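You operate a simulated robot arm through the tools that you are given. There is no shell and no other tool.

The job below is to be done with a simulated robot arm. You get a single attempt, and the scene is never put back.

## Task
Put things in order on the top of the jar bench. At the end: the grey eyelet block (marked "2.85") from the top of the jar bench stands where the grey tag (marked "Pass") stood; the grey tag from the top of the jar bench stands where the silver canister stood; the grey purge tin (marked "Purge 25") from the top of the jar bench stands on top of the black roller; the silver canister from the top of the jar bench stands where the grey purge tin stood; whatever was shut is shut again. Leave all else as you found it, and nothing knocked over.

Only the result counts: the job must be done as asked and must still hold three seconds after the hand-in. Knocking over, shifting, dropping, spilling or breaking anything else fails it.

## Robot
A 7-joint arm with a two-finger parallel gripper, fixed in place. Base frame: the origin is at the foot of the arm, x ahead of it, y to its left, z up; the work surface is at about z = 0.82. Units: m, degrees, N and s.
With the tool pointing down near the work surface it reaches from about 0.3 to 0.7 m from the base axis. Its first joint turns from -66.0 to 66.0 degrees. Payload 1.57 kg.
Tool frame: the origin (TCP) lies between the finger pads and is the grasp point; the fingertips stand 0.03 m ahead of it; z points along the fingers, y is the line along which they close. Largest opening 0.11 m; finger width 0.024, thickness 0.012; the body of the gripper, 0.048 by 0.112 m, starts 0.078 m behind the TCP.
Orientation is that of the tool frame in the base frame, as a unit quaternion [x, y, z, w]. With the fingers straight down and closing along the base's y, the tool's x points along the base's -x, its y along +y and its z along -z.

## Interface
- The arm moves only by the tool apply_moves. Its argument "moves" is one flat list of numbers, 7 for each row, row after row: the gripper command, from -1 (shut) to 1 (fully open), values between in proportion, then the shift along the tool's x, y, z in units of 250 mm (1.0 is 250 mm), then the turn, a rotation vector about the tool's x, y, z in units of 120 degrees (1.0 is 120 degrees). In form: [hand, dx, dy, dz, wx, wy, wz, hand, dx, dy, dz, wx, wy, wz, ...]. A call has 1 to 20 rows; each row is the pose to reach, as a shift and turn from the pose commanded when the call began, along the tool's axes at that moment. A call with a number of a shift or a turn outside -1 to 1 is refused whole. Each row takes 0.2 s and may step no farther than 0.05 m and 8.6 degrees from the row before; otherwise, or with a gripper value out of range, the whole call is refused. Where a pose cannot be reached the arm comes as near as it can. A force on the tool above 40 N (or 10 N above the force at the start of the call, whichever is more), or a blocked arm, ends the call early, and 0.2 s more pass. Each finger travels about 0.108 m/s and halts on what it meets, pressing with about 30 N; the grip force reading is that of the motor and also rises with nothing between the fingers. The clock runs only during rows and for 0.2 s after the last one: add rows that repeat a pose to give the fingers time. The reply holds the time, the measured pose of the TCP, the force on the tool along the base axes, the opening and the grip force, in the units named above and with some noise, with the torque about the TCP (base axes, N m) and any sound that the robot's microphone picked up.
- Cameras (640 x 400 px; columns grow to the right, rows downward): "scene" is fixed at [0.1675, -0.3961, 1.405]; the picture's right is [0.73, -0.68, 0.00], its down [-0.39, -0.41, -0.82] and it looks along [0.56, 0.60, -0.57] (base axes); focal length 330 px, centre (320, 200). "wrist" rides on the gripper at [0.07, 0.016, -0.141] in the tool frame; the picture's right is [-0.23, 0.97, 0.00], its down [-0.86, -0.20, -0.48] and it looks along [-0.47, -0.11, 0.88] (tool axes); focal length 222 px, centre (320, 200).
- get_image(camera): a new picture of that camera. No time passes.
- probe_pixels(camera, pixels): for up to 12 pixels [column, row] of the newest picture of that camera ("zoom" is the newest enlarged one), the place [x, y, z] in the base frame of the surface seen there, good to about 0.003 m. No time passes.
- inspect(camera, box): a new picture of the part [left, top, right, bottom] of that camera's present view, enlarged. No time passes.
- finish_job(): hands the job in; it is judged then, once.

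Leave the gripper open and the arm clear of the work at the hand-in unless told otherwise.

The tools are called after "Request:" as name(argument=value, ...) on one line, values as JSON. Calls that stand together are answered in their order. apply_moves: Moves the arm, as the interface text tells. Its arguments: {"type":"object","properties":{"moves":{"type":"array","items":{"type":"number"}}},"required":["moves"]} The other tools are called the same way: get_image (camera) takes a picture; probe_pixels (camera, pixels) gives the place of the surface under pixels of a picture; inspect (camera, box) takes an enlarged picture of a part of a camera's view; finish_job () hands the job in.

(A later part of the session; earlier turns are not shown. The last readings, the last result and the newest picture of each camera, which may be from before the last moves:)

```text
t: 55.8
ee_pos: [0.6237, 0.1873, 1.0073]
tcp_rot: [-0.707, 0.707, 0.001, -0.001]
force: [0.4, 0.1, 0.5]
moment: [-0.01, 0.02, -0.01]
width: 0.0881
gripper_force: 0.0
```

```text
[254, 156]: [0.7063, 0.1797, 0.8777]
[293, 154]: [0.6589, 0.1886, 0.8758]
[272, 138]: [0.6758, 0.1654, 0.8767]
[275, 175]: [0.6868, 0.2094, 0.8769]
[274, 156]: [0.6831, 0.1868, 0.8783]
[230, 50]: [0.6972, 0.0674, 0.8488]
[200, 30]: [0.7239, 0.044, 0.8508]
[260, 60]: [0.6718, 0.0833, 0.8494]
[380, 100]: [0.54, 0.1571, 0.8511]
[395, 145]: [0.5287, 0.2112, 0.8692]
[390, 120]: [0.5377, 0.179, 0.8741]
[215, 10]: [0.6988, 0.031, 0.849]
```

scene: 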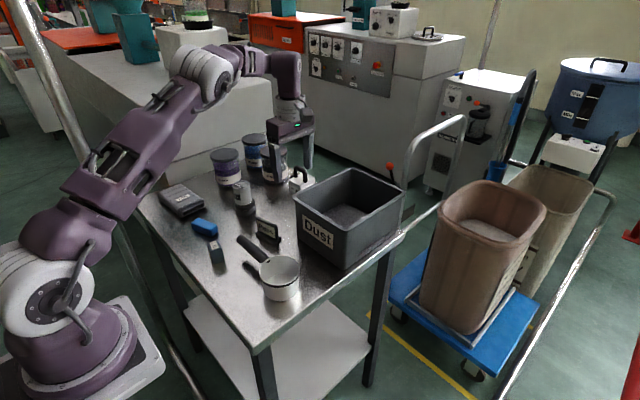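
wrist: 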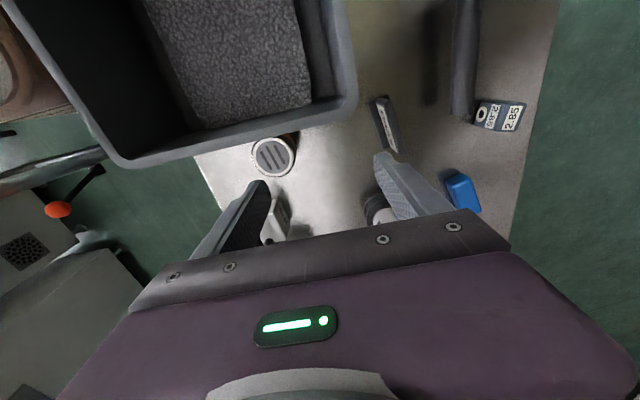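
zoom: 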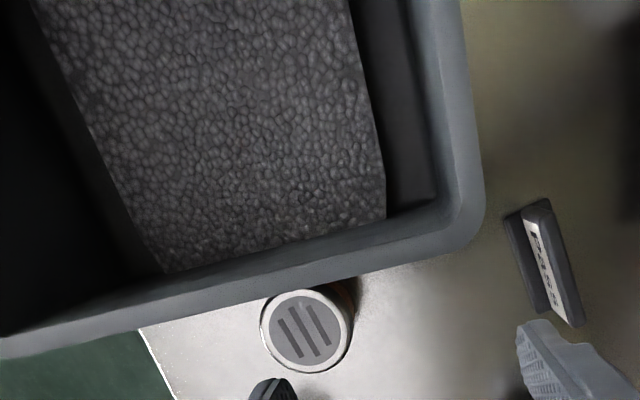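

Canister centre reads (0.682, 0.186); judged from the same kind of view the tin had read (0.685, 0.186), so it is within ~3 mm. Next, the "Pass" tag: I move to about (0.545, 0.23, 1.01) to view it from above.

Request:
apply_moves(moves=[0.6, -0.085, 0.157, -0.02, 0, 0, 0, 0.6, -0.171, 0.315, -0.02, 0, 0, 0, 0.6, -0.171, 0.315, -0.02, 0, 0, 0])

Request:
get_image(camera="wrist")

Request:
inspect(camera="wrist", box=[230, 50, 430, 190])

Request:
inspect(camera="scene", box=[190, 195, 310, 285])

```text
t: 56.5
ee_pos: [0.5447, 0.2296, 1.0142]
tcp_rot: [0.708, -0.707, -0.001, 0.001]
force: [0.2, 0.8, 0.1]
moment: [0.03, 0.03, 0.0]
width: 0.088
gripper_force: 0.2
```

```text
taken
```

wrist: 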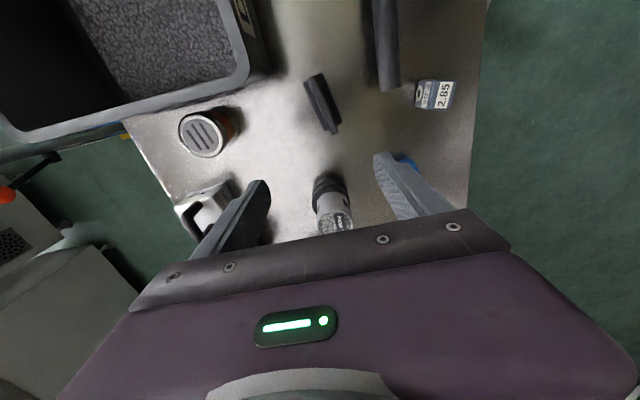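

```text
2.86 times, centred on (330, 120) of wrist
```

zoom: 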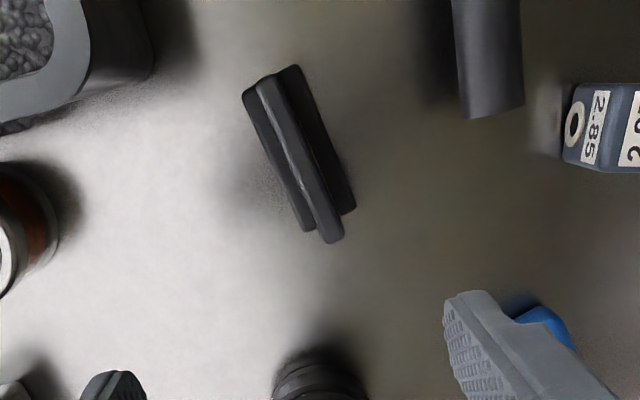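

```text
4.44 times, centred on (250, 240) of scene
```

zoom: 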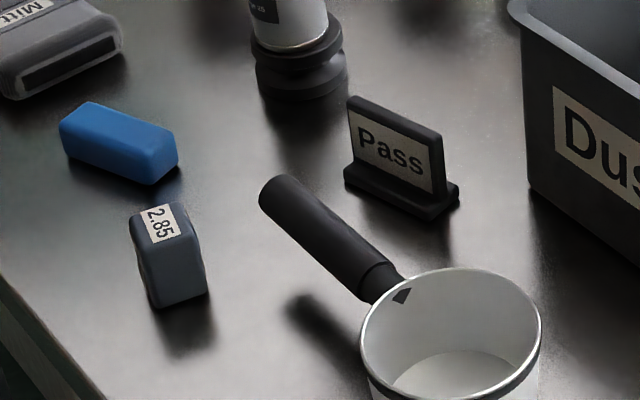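

I take the wrist zoom again and probe the tag's plate top edge, both ends, and the base corners.

Request:
inspect(camera="wrist", box=[295, 60, 355, 140])

```text
5.00 times, centred on (325, 100) of wrist
```

zoom: 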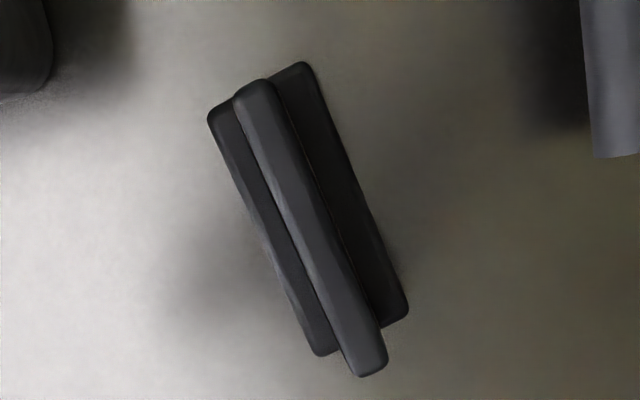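

Request:
probe_pixels(camera="zoom", pixels=[[253, 92], [365, 365], [310, 225], [280, 150], [340, 300], [225, 120], [325, 350], [300, 70], [400, 310], [240, 170], [345, 180], [270, 260]])

```text
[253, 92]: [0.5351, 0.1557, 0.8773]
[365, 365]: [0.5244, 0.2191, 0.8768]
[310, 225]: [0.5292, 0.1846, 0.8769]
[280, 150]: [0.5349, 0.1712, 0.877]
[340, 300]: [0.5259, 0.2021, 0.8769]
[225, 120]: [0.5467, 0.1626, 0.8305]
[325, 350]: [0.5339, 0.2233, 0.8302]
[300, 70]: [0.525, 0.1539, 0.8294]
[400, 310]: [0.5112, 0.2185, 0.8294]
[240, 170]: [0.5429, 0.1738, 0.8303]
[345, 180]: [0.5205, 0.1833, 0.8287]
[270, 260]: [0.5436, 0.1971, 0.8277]
```

Tag: plate top edge runs from (0.535, 0.156) to (0.524, 0.219), i.e. turned ~11°, centre ≈(0.5295, 0.188), top z 0.877. I turn the tool by 11° to match, narrow the fingers to 0.05 and go above it at z 0.93.

Request:
apply_moves(moves=[0.4, 0.08, 0.03, 0.03, 0, 0, -0.0458, 0.2, 0.164, 0.061, 0.1, 0, 0, -0.0917, 0.0, 0.164, 0.061, 0.22, 0, 0, -0.0917, -0.09, 0.164, 0.061, 0.337, 0, 0, -0.0917, -0.09, 0.164, 0.061, 0.337, 0, 0, -0.0917])

Request:
get_image(camera="wrist")

Request:
inspect(camera="wrist", box=[240, 120, 400, 240])

Request:
inspect(camera="scene", box=[210, 160, 320, 270])

```text
t: 57.8
ee_pos: [0.5283, 0.1916, 0.9255]
tcp_rot: [0.772, -0.635, 0.0, 0.001]
force: [0.9, 0.5, 0.0]
moment: [0.01, 0.01, 0.01]
width: 0.0501
gripper_force: 0.0
```

```text
taken
```

wrist: 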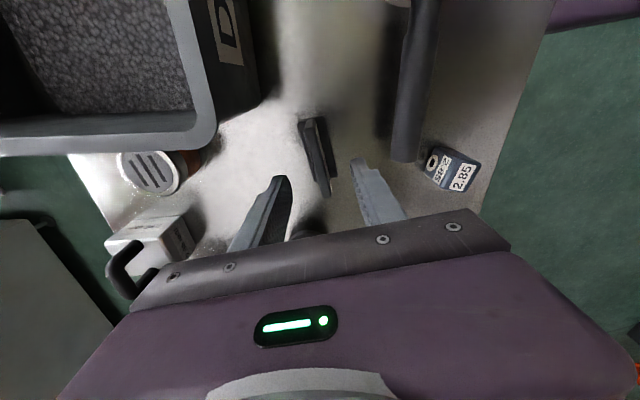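

```text
3.33 times, centred on (320, 180) of wrist
```

zoom: 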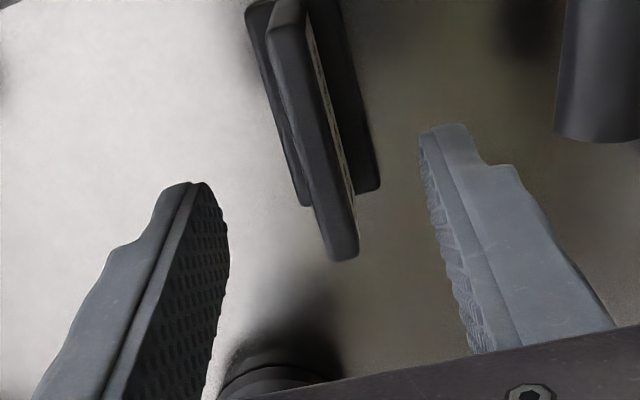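

```text
3.64 times, centred on (265, 215) of scene
```

zoom: 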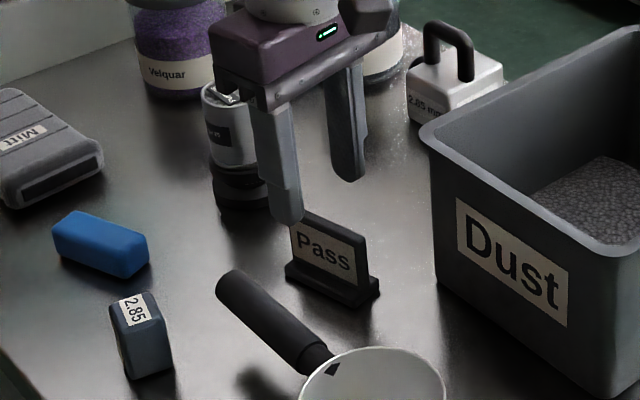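

The tool is parallel to the plate and centred across it. Along its length I seem a bit off; I probe the plate ends again from this closer view.

Request:
inspect(camera="wrist", box=[280, 105, 360, 205])

```text
4.00 times, centred on (320, 155) of wrist
```

zoom: 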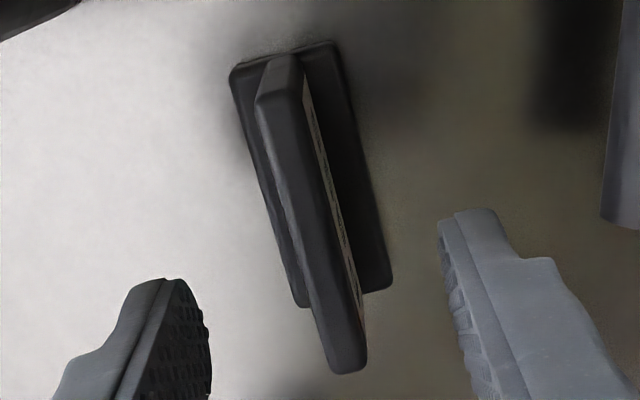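

Request:
probe_pixels(camera="zoom", pixels=[[276, 100], [344, 360], [311, 230], [295, 165], [330, 300], [245, 80], [300, 300], [335, 50], [385, 285]])

```text
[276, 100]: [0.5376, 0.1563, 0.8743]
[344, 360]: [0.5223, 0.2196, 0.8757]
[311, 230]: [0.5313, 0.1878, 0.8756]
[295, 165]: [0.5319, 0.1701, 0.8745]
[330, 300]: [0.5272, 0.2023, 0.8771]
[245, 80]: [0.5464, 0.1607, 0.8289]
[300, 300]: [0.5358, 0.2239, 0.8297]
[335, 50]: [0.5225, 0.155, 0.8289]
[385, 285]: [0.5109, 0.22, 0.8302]
```

Plate centre (0.530, 0.188), tag centre ≈(0.5295, 0.189). I shift 4 mm toward −y, descend to TCP z≈0.876 and close slowly on the plate.

Request:
apply_moves(moves=[-0.09, 0.016, 0, 0.06, 0, 0, 0, -0.09, 0.016, 0, 0.12, 0, 0, 0, -0.09, 0.016, 0, 0.17, 0, 0, 0, -0.09, 0.016, 0, 0.198, 0, 0, 0, -0.09, 0.016, 0, 0.198, 0, 0, 0, -0.2, 0.016, 0, 0.198, 0, 0, 0, -0.35, 0.016, 0, 0.198, 0, 0, 0, -0.5, 0.016, 0, 0.198, 0, 0, 0, -0.6, 0.016, 0, 0.198, 0, 0, 0, -0.65, 0.016, 0, 0.198, 0, 0, 0, -0.7, 0.016, 0, 0.198, 0, 0, 0, -0.74, 0.016, 0, 0.198, 0, 0, 0, -0.78, 0.016, 0, 0.198, 0, 0, 0, -0.82, 0.016, 0, 0.198, 0, 0, 0, -0.86, 0.016, 0, 0.198, 0, 0, 0, -0.9, 0.016, 0, 0.198, 0, 0, 0, -1, 0.016, 0, 0.198, 0, 0, 0, -1, 0.016, 0, 0.198, 0, 0, 0])

Request:
get_image(camera="wrist")

Request:
inspect(camera="scene", box=[210, 160, 320, 270])

```text
t: 61.5
ee_pos: [0.5301, 0.186, 0.8792]
tcp_rot: [0.771, -0.636, 0.0, 0.001]
force: [-0.5, 0.7, -1.0]
moment: [0.0, -0.02, 0.04]
width: 0.0092
gripper_force: 27.3
```

```text
taken
```

wrist: 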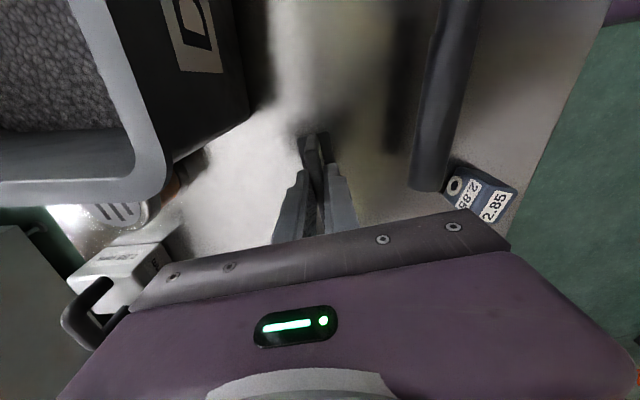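

```text
3.64 times, centred on (265, 215) of scene
```

zoom: 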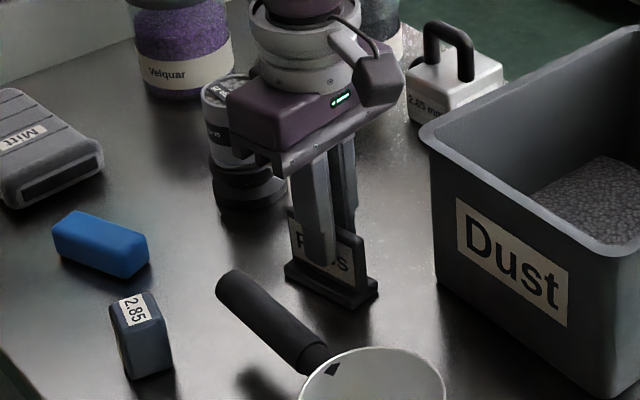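

Plate gripped (9 mm, 27 N). Lift straight up 0.155 m, then carry over the box to about (0.65, 0.05, 1.03).

Request:
apply_moves(moves=[-1, 0, 0, -0.04, 0, 0, 0, -1, 0, 0, -0.14, 0, 0, 0, -1, 0, 0, -0.28, 0, 0, 0, -1, 0, 0, -0.42, 0, 0, 0, -1, 0, 0, -0.54, 0, 0, 0, -1, 0, 0, -0.62, 0, 0, 0, -1, 0.125, -0.073, -0.62, 0, 0, 0, -1, 0.25, -0.146, -0.62, 0, 0, 0, -1, 0.375, -0.22, -0.62, 0, 0, 0, -1, 0.5, -0.293, -0.62, 0, 0, 0, -1, 0.626, -0.366, -0.62, 0, 0, 0, -1, 0.626, -0.366, -0.62, 0, 0, 0])

Request:
get_image(camera="wrist")

Request:
inspect(camera="scene", box=[270, 110, 420, 260])

```text
t: 64.2
ee_pos: [0.6508, 0.0432, 1.0332]
tcp_rot: [0.772, -0.636, 0.0, 0.001]
force: [0.5, -0.7, -1.0]
moment: [-0.01, 0.0, 0.02]
width: 0.0092
gripper_force: 27.1
```

```text
taken
```

wrist: 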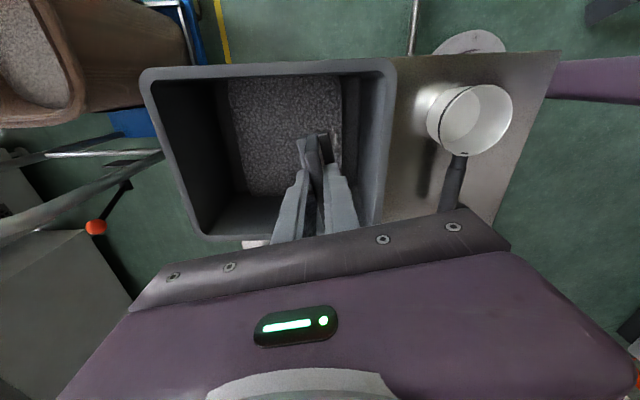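

```text
2.67 times, centred on (345, 185) of scene
```

zoom: 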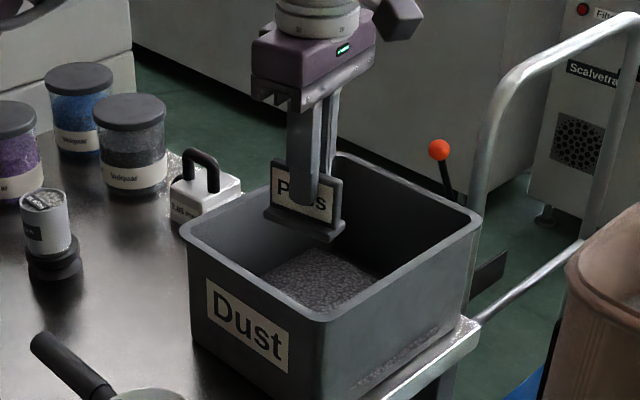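

The y reading (0.043) is lower than I expected (0.05); I re-read the pose with a hold.

Request:
apply_moves(moves=[-1, 0, 0, 0, 0, 0, 0, -1, 0, 0, 0, 0, 0, 0])

Request:
probe_pixels(camera="wrist", pixels=[[308, 145], [325, 145], [313, 165], [270, 100], [285, 180], [300, 150], [325, 200], [312, 205]])

```text
t: 64.8
ee_pos: [0.6508, 0.0452, 1.033]
tcp_rot: [0.772, -0.636, 0.0, 0.001]
force: [0.0, -0.3, -0.4]
moment: [-0.02, 0.03, -0.03]
width: 0.0089
gripper_force: 27.2
```

```text
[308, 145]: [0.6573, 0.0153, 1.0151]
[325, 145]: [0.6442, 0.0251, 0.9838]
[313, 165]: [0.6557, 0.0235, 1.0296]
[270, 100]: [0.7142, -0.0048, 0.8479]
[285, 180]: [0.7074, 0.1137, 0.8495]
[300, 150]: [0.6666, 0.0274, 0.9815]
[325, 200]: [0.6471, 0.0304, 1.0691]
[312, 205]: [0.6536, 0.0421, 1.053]
```

Pose (0.651, 0.045, 1.033) confirmed. I descend into the box toward (0.689, 0.047, 0.922); tag foot then ~17 mm above the grain bed.

Request:
apply_moves(moves=[-1, 0.003, -0.036, 0.132, 0, 0, 0, -1, 0.0104, -0.0836, 0.272, 0, 0, 0, -1, 0.016, -0.123, 0.372, 0, 0, 0, -1, 0.0215, -0.151, 0.444, 0, 0, 0, -1, 0.0215, -0.151, 0.444, 0, 0, 0])

Request:
get_image(camera="wrist")

Request:
inspect(camera="scene", box=[290, 130, 410, 250])

```text
t: 66.0
ee_pos: [0.6903, 0.0484, 0.9236]
tcp_rot: [0.771, -0.636, -0.001, 0.001]
force: [0.2, 0.2, -0.3]
moment: [0.06, 0.03, 0.02]
width: 0.009
gripper_force: 28.2
```

```text
taken
```

wrist: 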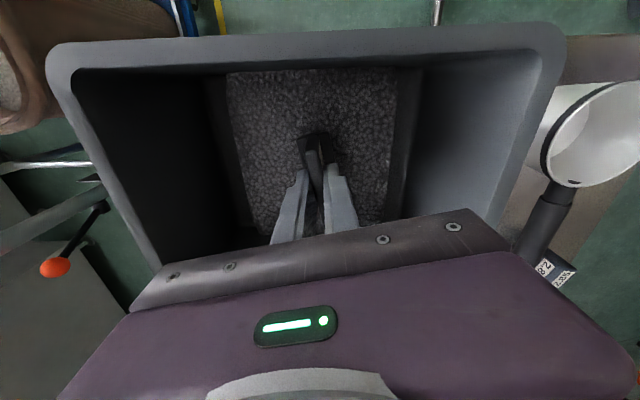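

```text
3.33 times, centred on (350, 190) of scene
```

zoom: 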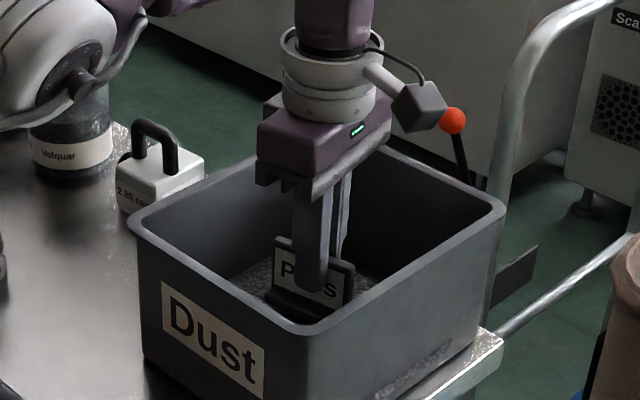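

Now lower 16 mm in small steps to see whether the bed bears the tag.

Request:
apply_moves(moves=[-1, 0, 0, 0.024, 0, 0, 0, -1, 0, 0, 0.044, 0, 0, 0, -1, 0, 0, 0.056, 0, 0, 0, -1, 0, 0, 0.064, 0, 0, 0, -1, 0, 0, 0.064, 0, 0, 0])

```text
t: 67.2
ee_pos: [0.6894, 0.0517, 0.9076]
tcp_rot: [0.772, -0.636, 0.0, 0.001]
force: [0.0, -0.3, 0.3]
moment: [-0.02, 0.01, 0.0]
width: 0.0091
gripper_force: 27.2
```

No force yet. Lower 6 mm more in 1.5 mm steps.

Request:
apply_moves(moves=[-1, 0, 0, 0.006, 0, 0, 0, -1, 0, 0, 0.012, 0, 0, 0, -1, 0, 0, 0.018, 0, 0, 0, -1, 0, 0, 0.024, 0, 0, 0, -1, 0, 0, 0.024, 0, 0, 0])

Request:
inspect(camera="scene", box=[310, 170, 390, 240])

```text
t: 68.3
ee_pos: [0.6878, 0.0516, 0.9006]
tcp_rot: [0.771, -0.636, -0.001, 0.001]
force: [-0.8, 0.6, -0.7]
moment: [0.0, 0.03, 0.01]
width: 0.009
gripper_force: 27.3
```

```text
5.71 times, centred on (350, 205) of scene
```

zoom: 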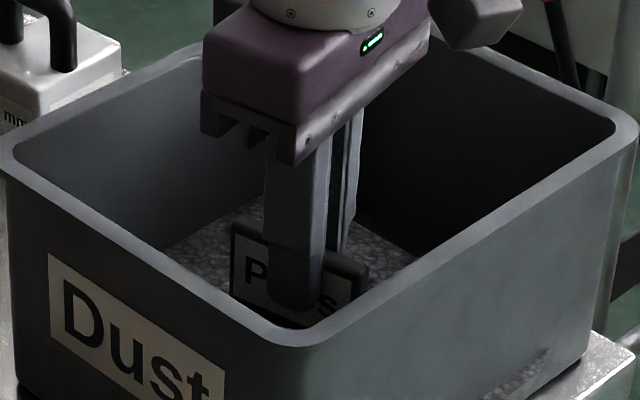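

Still free: the grain bed yields, as for the canister. I shift 3 mm toward −y and lower on toward the box floor: 12 mm, then check.

Request:
apply_moves(moves=[-1, 0.006, 0, 0.008, 0, 0, 0, -1, 0.012, 0, 0.02, 0, 0, 0, -1, 0.012, 0, 0.032, 0, 0, 0, -1, 0.012, 0, 0.042, 0, 0, 0, -1, 0.012, 0, 0.048, 0, 0, 0, -1, 0.012, 0, 0.048, 0, 0, 0])

```text
t: 69.8
ee_pos: [0.6888, 0.0497, 0.8877]
tcp_rot: [0.772, -0.635, -0.001, 0.001]
force: [0.1, 0.6, -0.8]
moment: [-0.03, 0.03, -0.02]
width: 0.0088
gripper_force: 27.5
```

Lower 3 mm more in 1 mm steps.

Request:
apply_moves(moves=[-1, 0, 0, 0.004, 0, 0, 0, -1, 0, 0, 0.008, 0, 0, 0, -1, 0, 0, 0.012, 0, 0, 0, -1, 0, 0, 0.012, 0, 0, 0])

```text
t: 70.8
ee_pos: [0.6889, 0.0493, 0.8858]
tcp_rot: [0.772, -0.636, -0.001, 0.001]
force: [1.0, -1.0, -0.8]
moment: [-0.01, -0.02, 0.02]
width: 0.0091
gripper_force: 27.2
```

Still free. Two more millimetres.

Request:
apply_moves(moves=[-1, 0, 0, 0.004, 0, 0, 0, -1, 0, 0, 0.008, 0, 0, 0, -1, 0, 0, 0.008, 0, 0, 0])

```text
t: 71.5
ee_pos: [0.6884, 0.0482, 0.8852]
tcp_rot: [0.771, -0.637, -0.001, 0.0]
force: [-0.1, 1.6, 8.5]
moment: [0.14, 0.01, 0.0]
width: 0.009
gripper_force: 27.4
```

Contact with the floor (8.5 N) at z 0.885. I open slowly to release the tag.

Request:
apply_moves(moves=[-0.85, 0, 0, -0.001, 0, 0, 0, -0.8, 0, 0, -0.001, 0, 0, 0, -0.77, 0, 0, -0.001, 0, 0, 0, -0.74, 0, 0, -0.001, 0, 0, 0, -0.7, 0, 0, -0.001, 0, 0, 0, -0.6, 0, 0, -0.001, 0, 0, 0, -0.5, 0, 0, -0.001, 0, 0, 0, -0.3, 0, 0, -0.001, 0, 0, 0, -0.2, 0, 0, -0.001, 0, 0, 0, -0.2, 0, 0, -0.001, 0, 0, 0])

Request:
get_image(camera="wrist")

Request:
inspect(camera="scene", box=[310, 170, 390, 240])

```text
t: 73.8
ee_pos: [0.6888, 0.0483, 0.8848]
tcp_rot: [0.772, -0.636, -0.001, 0.0]
force: [-0.4, -0.3, 0.8]
moment: [0.01, 0.0, -0.02]
width: 0.0438
gripper_force: 0.2
```

```text
taken
```

wrist: 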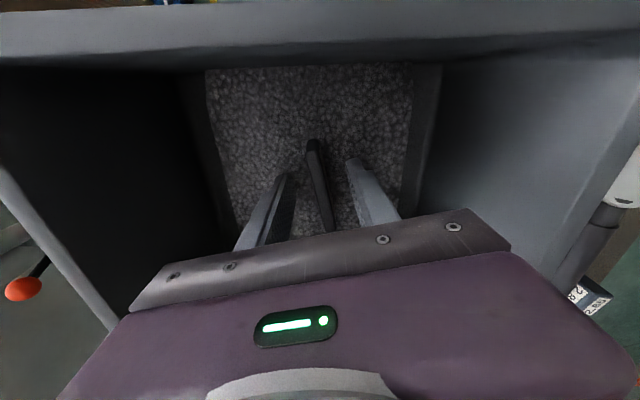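

```text
5.71 times, centred on (350, 205) of scene
```

zoom: 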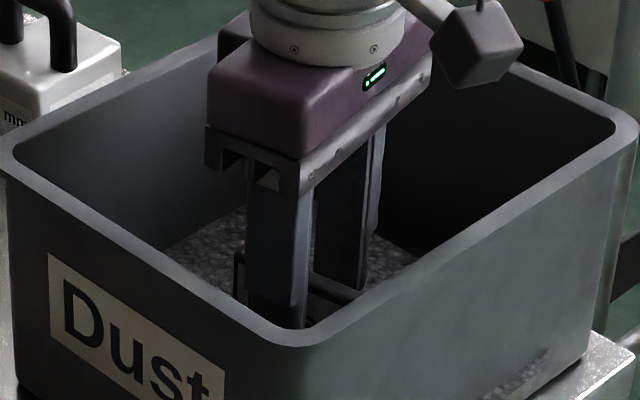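

The tag stands upright in the bed where the canister stood. I rise straight up past its top, then draw back while rising further.

Request:
apply_moves(moves=[-0.1, 0, 0, -0.06, 0, 0, 0, -0.1, 0, 0, -0.12, 0, 0, 0, -0.1, 0, 0, -0.18, 0, 0, 0, 0, -0.006, 0.031, -0.3, 0, 0, 0, 0.2, -0.0154, 0.0785, -0.42, 0, 0, 0, 0.2, -0.031, 0.157, -0.56, 0, 0, 0, 0.2, -0.031, 0.157, -0.56, 0, 0, 0])

Request:
get_image(camera="wrist")

Request:
get_image(camera="scene")

```text
t: 75.3
ee_pos: [0.6456, 0.0484, 1.025]
tcp_rot: [0.772, -0.636, -0.001, 0.0]
force: [-0.6, 0.3, 0.0]
moment: [0.0, 0.0, 0.0]
width: 0.0661
gripper_force: 0.0
```

```text
taken
```

wrist: 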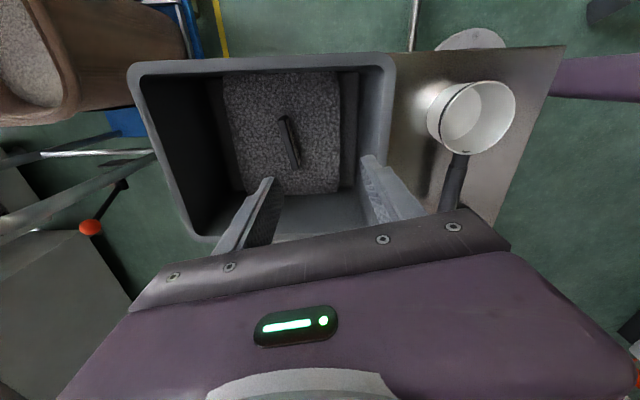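

```text
taken
```

scene: 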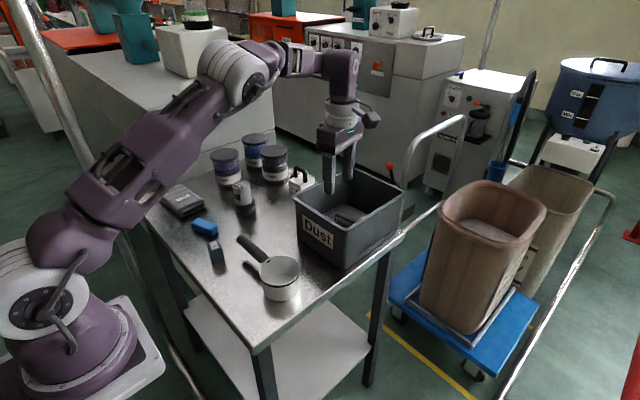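

I verify the tag's place by probing its plate's top edge in this view.

Request:
inspect(camera="wrist", box=[240, 90, 340, 190])

Request:
probe_pixels(camera="wrist", pixels=[[282, 118], [296, 165], [289, 142], [286, 130], [293, 155]])

```text
4.00 times, centred on (290, 140) of wrist
```

zoom: 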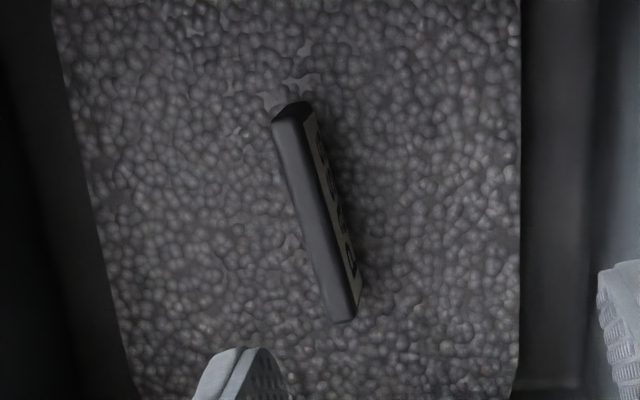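

```text
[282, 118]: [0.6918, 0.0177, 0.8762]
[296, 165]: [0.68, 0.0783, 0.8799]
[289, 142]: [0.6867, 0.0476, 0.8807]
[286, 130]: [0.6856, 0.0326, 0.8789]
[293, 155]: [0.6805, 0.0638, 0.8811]
```

The tag's plate centre is (0.686, 0.048) – right place. Now for the eyelet block: I travel back at this height toward (0.446, 0.238).

Request:
apply_moves(moves=[0.2, -0.15, 0.1063, 0, 0, 0, 0, 0.2, -0.3, 0.2127, 0, 0, 0, 0, 0.2, -0.45, 0.319, 0, 0, 0, 0, 0.2, -0.6, 0.4253, 0, 0, 0, 0, 0.2, -0.75, 0.5317, 0, 0, 0, 0, 0.2, -0.9, 0.638, 0, 0, 0, 0, 0.2, -0.9, 0.638, 0, 0, 0, 0])

Request:
get_image(camera="wrist")

Request:
get_image(camera="scene")

```text
t: 77.0
ee_pos: [0.4476, 0.2443, 1.0263]
tcp_rot: [0.772, -0.636, 0.0, 0.0]
force: [1.2, -0.4, 0.2]
moment: [0.01, 0.02, 0.05]
width: 0.0659
gripper_force: 0.1
```

```text
taken
```

wrist: 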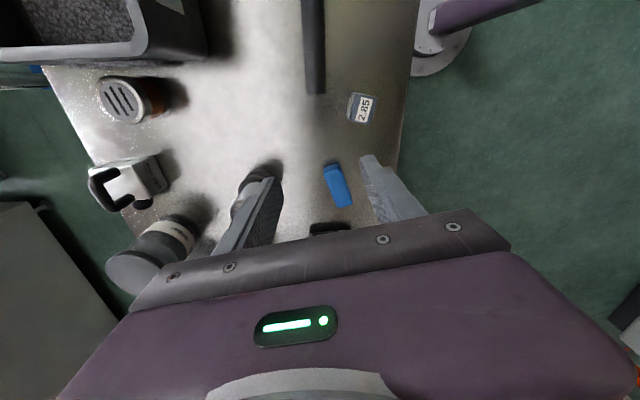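

```text
taken
```

scene: 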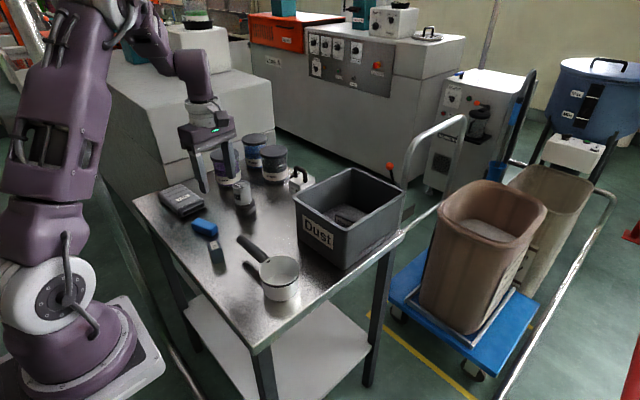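

The block is at wrist (360, 108). I enlarge it and probe its top corners and sides.

Request:
inspect(camera="wrist", box=[330, 75, 394, 139])

Request:
inspect(camera="scene", box=[190, 225, 250, 275])

```text
6.25 times, centred on (362, 107) of wrist
```

zoom: 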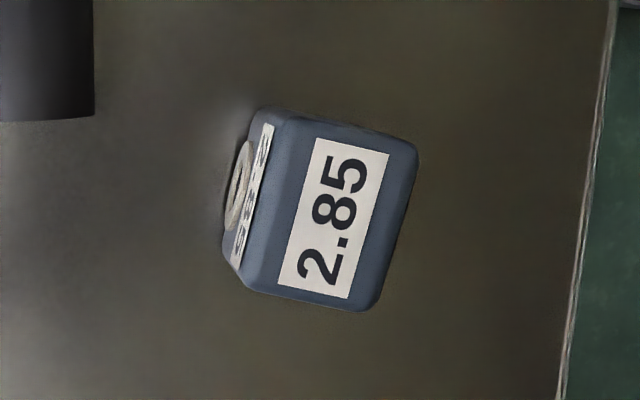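

```text
8.00 times, centred on (220, 250) of scene
```

zoom: 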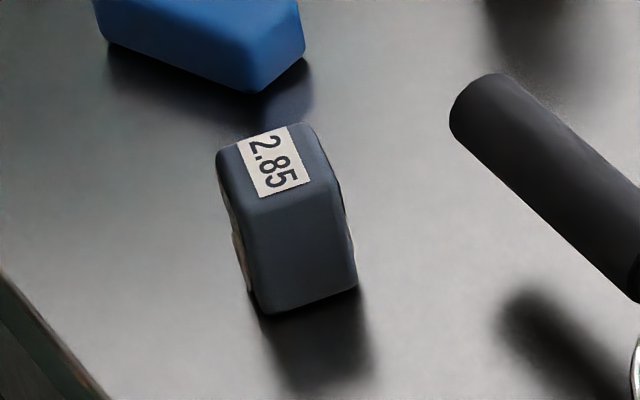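

Request:
inspect(camera="wrist", box=[330, 75, 394, 139])

Request:
probe_pixels(camera="zoom", pixels=[[290, 122], [408, 150], [370, 300], [258, 280], [335, 210], [350, 130], [320, 300], [395, 220], [275, 200], [240, 190], [230, 270], [340, 340]])

```text
6.25 times, centred on (362, 107) of wrist
```

zoom: 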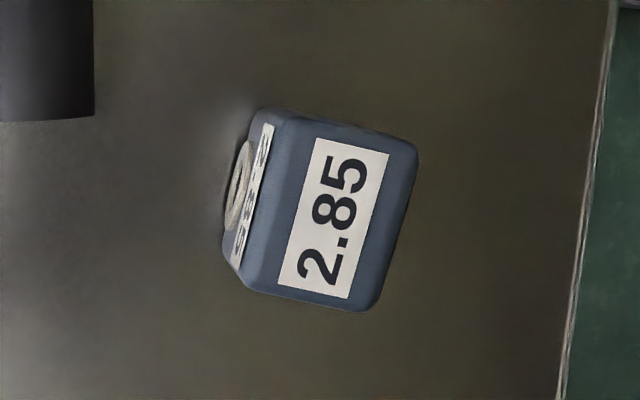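

```text
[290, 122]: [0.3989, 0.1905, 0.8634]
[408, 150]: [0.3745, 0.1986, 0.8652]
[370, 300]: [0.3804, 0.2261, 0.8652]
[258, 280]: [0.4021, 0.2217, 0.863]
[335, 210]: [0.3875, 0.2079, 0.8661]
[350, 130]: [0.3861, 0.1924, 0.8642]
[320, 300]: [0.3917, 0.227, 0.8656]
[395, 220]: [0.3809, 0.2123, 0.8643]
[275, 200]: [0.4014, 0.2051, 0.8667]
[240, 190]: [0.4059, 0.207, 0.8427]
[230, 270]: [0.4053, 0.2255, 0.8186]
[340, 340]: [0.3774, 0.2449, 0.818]
```

Block centre ≈(0.389, 0.209), top z 0.865, turned about −11°; the rings are on the ±x faces, so I'll grip the smooth ±y faces. I turn the tool +112° (closing along the block's long axis) and move above it.

Request:
apply_moves(moves=[0.2, 0.0067, 0.0184, 0, 0, 0, 0.0667, 0.2, 0.0133, 0.0367, 0, 0, 0, 0.1333, 0.2, 0.02, 0.0551, 0, 0, 0, 0.2, 0.2, 0.0267, 0.0734, 0, 0, 0, 0.2667, 0.2, 0.0333, 0.0918, 0, 0, 0, 0.3333, 0.2, 0.04, 0.1101, 0, 0, 0, 0.4, 0.2, 0.0467, 0.1285, 0, 0, 0, 0.4667, 0.2, 0.0533, 0.1469, 0, 0, 0, 0.5333, 0.2, 0.06, 0.1652, 0, 0, 0, 0.6, 0.2, 0.0667, 0.1836, 0, 0, 0, 0.6667, 0.2, 0.0733, 0.2019, 0, 0, 0, 0.7333, 0.2, 0.08, 0.2203, 0, 0, 0, 0.8, 0.2, 0.0866, 0.2387, 0, 0, 0, 0.8667, 0.2, 0.0933, 0.257, 0, 0, 0, 0.9333, 0.2, 0.0933, 0.257, 0, 0, 0, 0.9333])

Request:
get_image(camera="wrist")

Request:
get_image(camera="scene")

```text
t: 80.2
ee_pos: [0.3905, 0.2043, 1.0248]
tcp_rot: [0.097, 0.995, 0.0, -0.001]
force: [0.0, 0.8, -0.7]
moment: [0.02, -0.01, 0.04]
width: 0.0661
gripper_force: 0.1
```

```text
taken
```

wrist: 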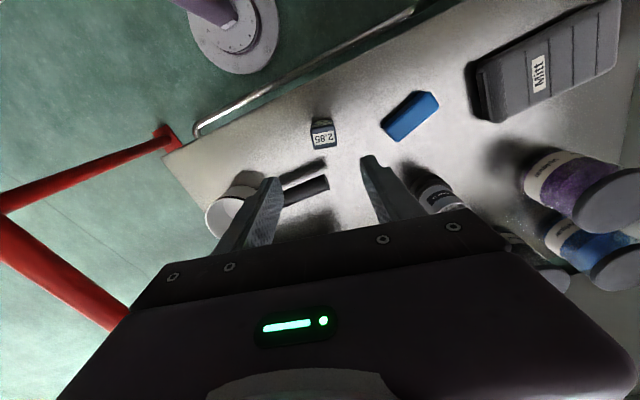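

```text
taken
```

scene: 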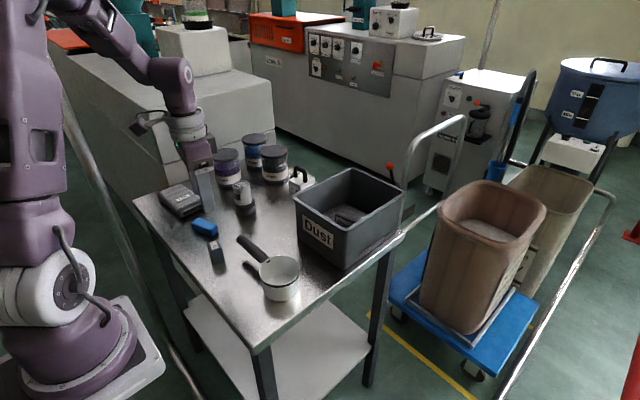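

Now the block is at wrist (322, 133), between the fingers. I enlarge and probe it from this side.

Request:
inspect(camera="wrist", box=[290, 100, 354, 164])

```text
6.25 times, centred on (322, 132) of wrist
```

zoom: 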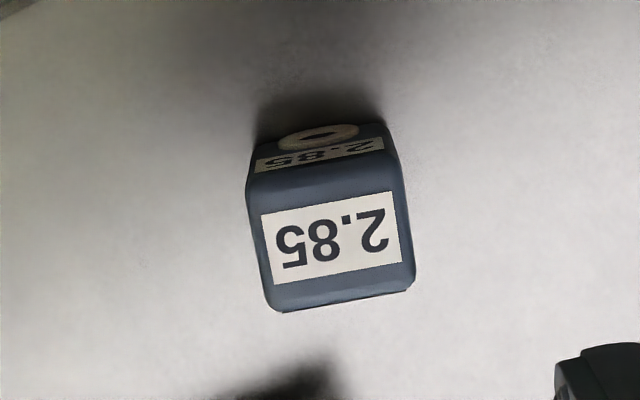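

Request:
probe_pixels(camera="zoom", pixels=[[258, 185], [390, 170], [405, 280], [278, 300], [333, 235], [325, 180], [340, 290], [265, 240], [400, 225], [320, 140], [300, 320], [395, 140]])

```text
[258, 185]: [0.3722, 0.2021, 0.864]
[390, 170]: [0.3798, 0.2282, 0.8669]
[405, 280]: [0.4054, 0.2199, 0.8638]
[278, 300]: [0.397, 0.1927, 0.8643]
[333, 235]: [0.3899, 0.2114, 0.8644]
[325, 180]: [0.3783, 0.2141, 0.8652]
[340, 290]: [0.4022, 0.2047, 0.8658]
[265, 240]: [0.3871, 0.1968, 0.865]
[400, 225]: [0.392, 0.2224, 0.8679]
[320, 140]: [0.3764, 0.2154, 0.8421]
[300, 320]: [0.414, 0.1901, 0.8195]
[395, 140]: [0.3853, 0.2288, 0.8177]
```

The block is aligned with the tool within ~2°; by projection I need +5 mm along tool y and +3.5 mm along tool x. I shift and descend to z≈0.90.

Request:
apply_moves(moves=[0.2, 0.014, 0.02, 0.1, 0, 0, 0, 0.2, 0.014, 0.02, 0.25, 0, 0, 0, 0.2, 0.014, 0.02, 0.4, 0, 0, 0, 0.2, 0.014, 0.02, 0.49, 0, 0, 0, 0.2, 0.014, 0.02, 0.49, 0, 0, 0])

Request:
get_image(camera="wrist")

Request:
inspect(camera="wrist", box=[240, 120, 400, 240])

Request:
inspect(camera="scene", box=[150, 150, 290, 290])

```text
t: 81.3
ee_pos: [0.388, 0.2093, 0.9008]
tcp_rot: [0.095, 0.995, 0.0, -0.001]
force: [0.4, 0.0, 0.2]
moment: [-0.04, -0.02, -0.01]
width: 0.0659
gripper_force: 0.1
```

```text
taken
```

wrist: 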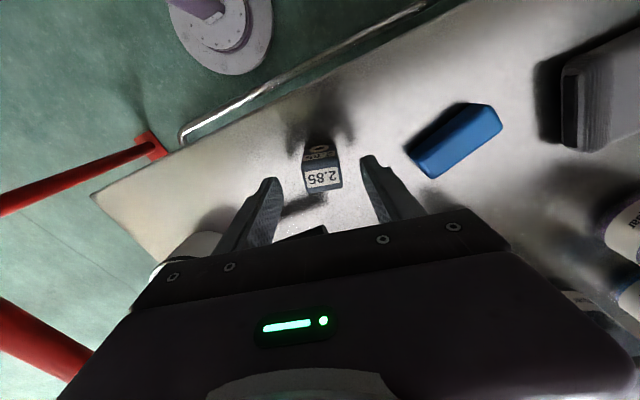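

```text
3.33 times, centred on (320, 180) of wrist
```

zoom: 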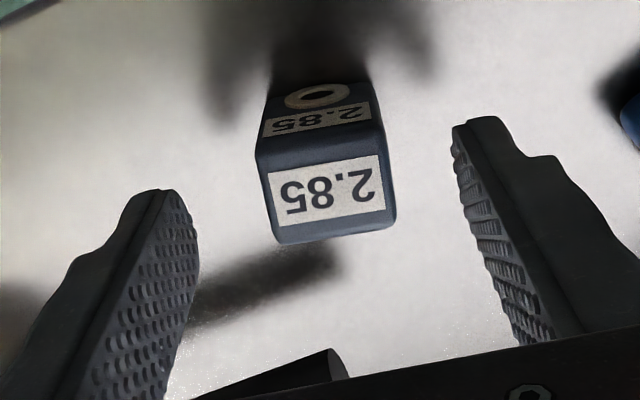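

```text
2.86 times, centred on (220, 220) of scene
```

zoom: 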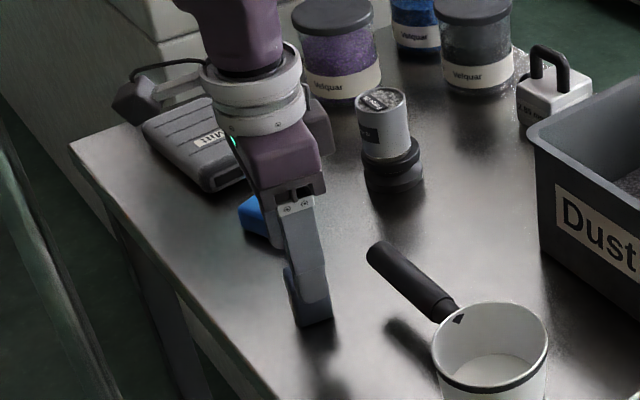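

Well centred. Descend 43 mm to TCP z≈0.858 and close slowly.

Request:
apply_moves(moves=[0.2, 0, 0, 0.06, 0, 0, 0, 0.2, 0, 0, 0.12, 0, 0, 0, 0.2, 0, 0, 0.172, 0, 0, 0, 0.2, 0, 0, 0.172, 0, 0, 0, 0.05, 0, 0, 0.172, 0, 0, 0, -0.1, 0, 0, 0.172, 0, 0, 0, -0.2, 0, 0, 0.172, 0, 0, 0, -0.25, 0, 0, 0.172, 0, 0, 0, -0.3, 0, 0, 0.172, 0, 0, 0, -0.35, 0, 0, 0.172, 0, 0, 0, -0.4, 0, 0, 0.172, 0, 0, 0, -0.45, 0, 0, 0.172, 0, 0, 0, -0.5, 0, 0, 0.172, 0, 0, 0, -0.6, 0, 0, 0.172, 0, 0, 0, -1, 0, 0, 0.172, 0, 0, 0, -1, 0, 0, 0.172, 0, 0, 0])

Request:
get_image(camera="wrist")

Request:
inspect(camera="scene", box=[150, 150, 290, 290])

```text
t: 84.8
ee_pos: [0.3875, 0.2089, 0.8576]
tcp_rot: [0.096, 0.995, 0.001, -0.001]
force: [0.0, -0.7, 0.3]
moment: [0.03, 0.03, 0.03]
width: 0.0332
gripper_force: 30.2
```

```text
taken
```

wrist: 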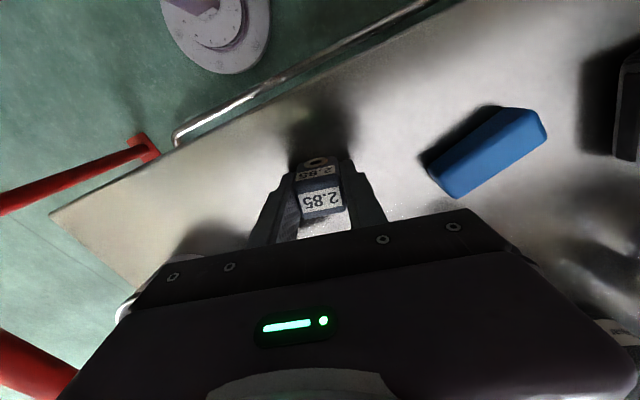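

```text
2.86 times, centred on (220, 220) of scene
```

zoom: 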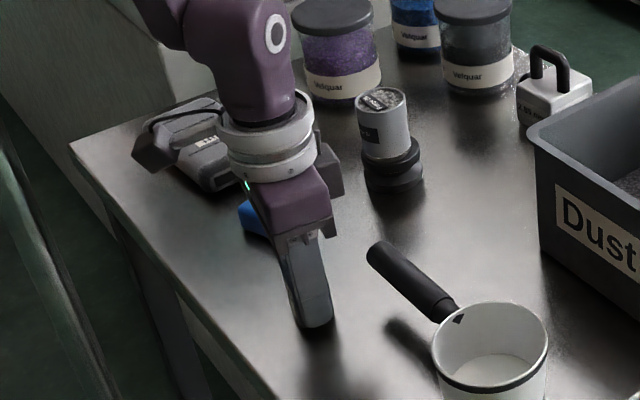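

Gripped (33 mm, 30 N). Lift 0.12 m and carry to above the tag's old place: TCP (0.5285, 0.188, 0.978).

Request:
apply_moves(moves=[-1, 0, 0, -0.04, 0, 0, 0, -1, 0, 0, -0.14, 0, 0, 0, -1, 0, 0, -0.28, 0, 0, 0, -1, 0, 0, -0.4, 0, 0, 0, -1, 0, 0, -0.48, 0, 0, 0, -1, -0.12, 0.005, -0.48, 0, 0, 0, -1, -0.26, 0.012, -0.48, 0, 0, 0, -1, -0.4, 0.018, -0.48, 0, 0, 0, -1, -0.51, 0.023, -0.48, 0, 0, 0, -1, -0.569, 0.0253, -0.48, 0, 0, 0, -1, -0.569, 0.0253, -0.48, 0, 0, 0])

Request:
get_image(camera="wrist")

Request:
inspect(camera="scene", box=[190, 130, 330, 270])

```text
t: 87.2
ee_pos: [0.5307, 0.1891, 0.9794]
tcp_rot: [0.096, 0.995, 0.0, 0.0]
force: [-0.5, 0.4, -1.1]
moment: [0.02, 0.0, -0.01]
width: 0.0334
gripper_force: 29.8
```

```text
taken
```

wrist: 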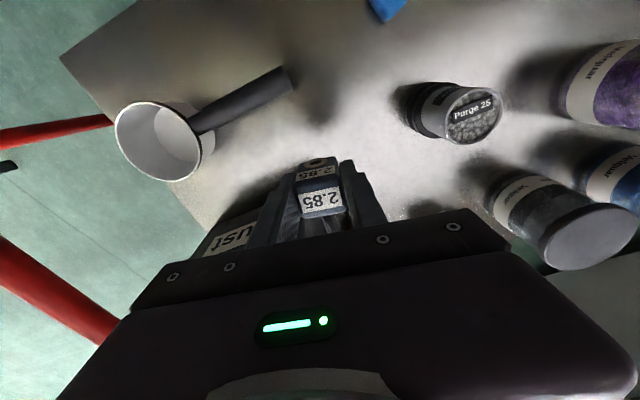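

```text
2.86 times, centred on (260, 200) of scene
```

zoom: 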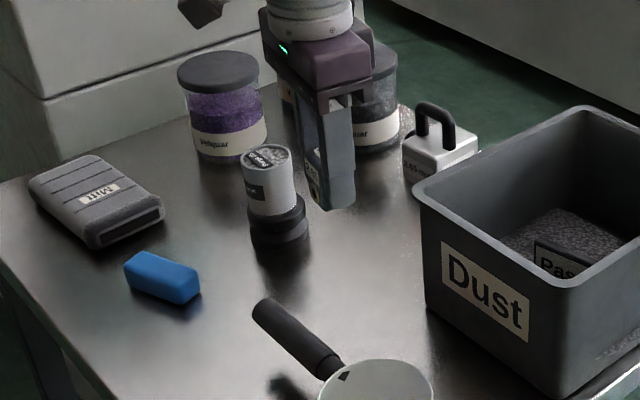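

At (0.531, 0.189, 0.979). I descend to about 4 mm above the bench.

Request:
apply_moves(moves=[-1, 0.004, 0, 0.12, 0, 0, 0, -1, 0.006, 0, 0.26, 0, 0, 0, -1, 0.006, 0, 0.38, 0, 0, 0, -1, 0.006, 0, 0.44, 0, 0, 0, -1, 0.006, 0, 0.47, 0, 0, 0, -1, 0.006, 0, 0.47, 0, 0, 0])

Request:
inspect(camera="scene", box=[210, 170, 320, 270])

```text
t: 88.5
ee_pos: [0.5271, 0.1893, 0.8624]
tcp_rot: [0.096, 0.995, 0.0, 0.0]
force: [0.2, 0.0, -1.0]
moment: [0.0, 0.0, 0.01]
width: 0.0333
gripper_force: 30.1
```

```text
4.00 times, centred on (265, 220) of scene
```

zoom: 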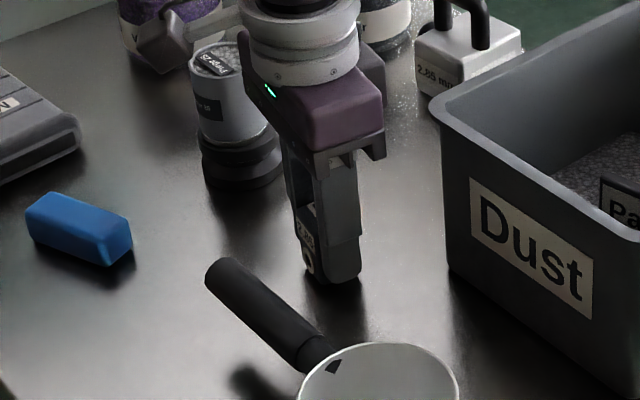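

Lower the last millimetres in 1 mm steps to feel the bench.

Request:
apply_moves(moves=[-1, 0, 0, 0.004, 0, 0, 0, -1, 0, 0, 0.008, 0, 0, 0, -1, 0, 0, 0.012, 0, 0, 0, -1, 0, 0, 0.015, 0, 0, 0, -1, 0, 0, 0.015, 0, 0, 0])

```text
t: 89.8
ee_pos: [0.5275, 0.1897, 0.8574]
tcp_rot: [0.095, 0.995, 0.0, -0.001]
force: [-0.8, 0.1, 2.2]
moment: [0.02, 0.02, -0.01]
width: 0.0333
gripper_force: 30.0
```

Light contact (+2 N against −1 N before). I open slowly.

Request:
apply_moves(moves=[-0.5, 0, 0, 0.001, 0, 0, 0, -0.41, 0, 0, 0.001, 0, 0, 0, -0.37, 0, 0, 0.001, 0, 0, 0, -0.33, 0, 0, 0.001, 0, 0, 0, -0.28, 0, 0, 0.001, 0, 0, 0, -0.2, 0, 0, 0.001, 0, 0, 0, -0.05, 0, 0, 0.001, 0, 0, 0, 0.1, 0, 0, 0.001, 0, 0, 0, 0.2, 0, 0, 0.001, 0, 0, 0, 0.2, 0, 0, 0.001, 0, 0, 0])

Request:
inspect(camera="scene", box=[210, 170, 320, 270])

Request:
get_image(camera="wrist")

```text
t: 92.0
ee_pos: [0.5267, 0.1891, 0.8576]
tcp_rot: [0.096, 0.995, 0.0, 0.0]
force: [-0.1, 0.7, 0.0]
moment: [0.03, -0.01, 0.03]
width: 0.066
gripper_force: 0.0
```

```text
4.00 times, centred on (265, 220) of scene
```

zoom: 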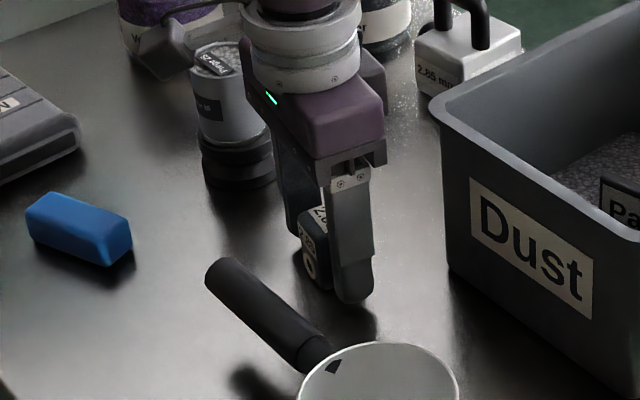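

```text
taken
```

wrist: 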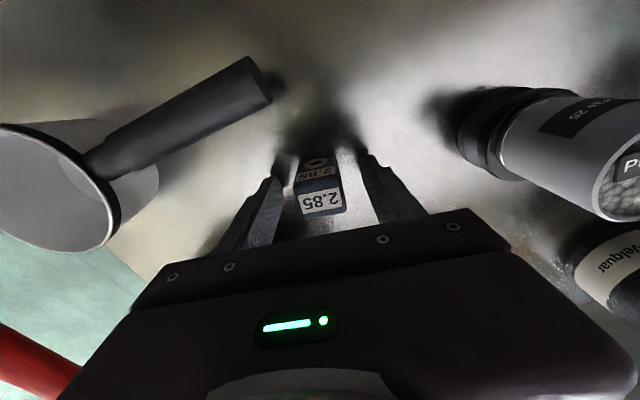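

Block released upright. I rise straight up 0.2 m.

Request:
apply_moves(moves=[0.2, 0, 0, -0.08, 0, 0, 0, 0.2, 0, 0, -0.2, 0, 0, 0, 0.4, 0, 0, -0.38, 0, 0, 0, 0.6, 0, 0, -0.56, 0, 0, 0, 0.8, 0, 0, -0.72, 0, 0, 0, 1, 0, 0, -0.8, 0, 0, 0, 1, 0, 0, -0.8, 0, 0, 0])

Request:
get_image(camera="wrist")

Request:
get_image(camera="scene")

```text
t: 93.5
ee_pos: [0.5303, 0.1912, 1.0542]
tcp_rot: [0.096, 0.995, 0.0, 0.0]
force: [-0.5, -0.6, 0.3]
moment: [0.01, -0.01, 0.0]
width: 0.1103
gripper_force: 0.0
```

```text
taken
```

wrist: 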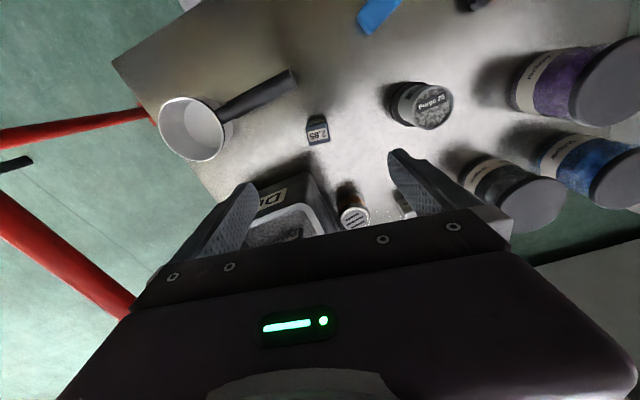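

```text
taken
```

scene: 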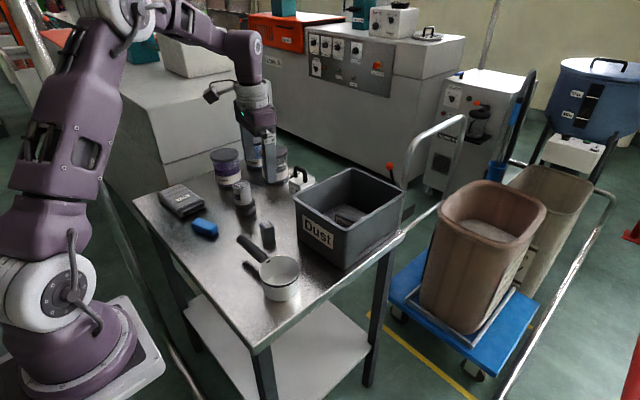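

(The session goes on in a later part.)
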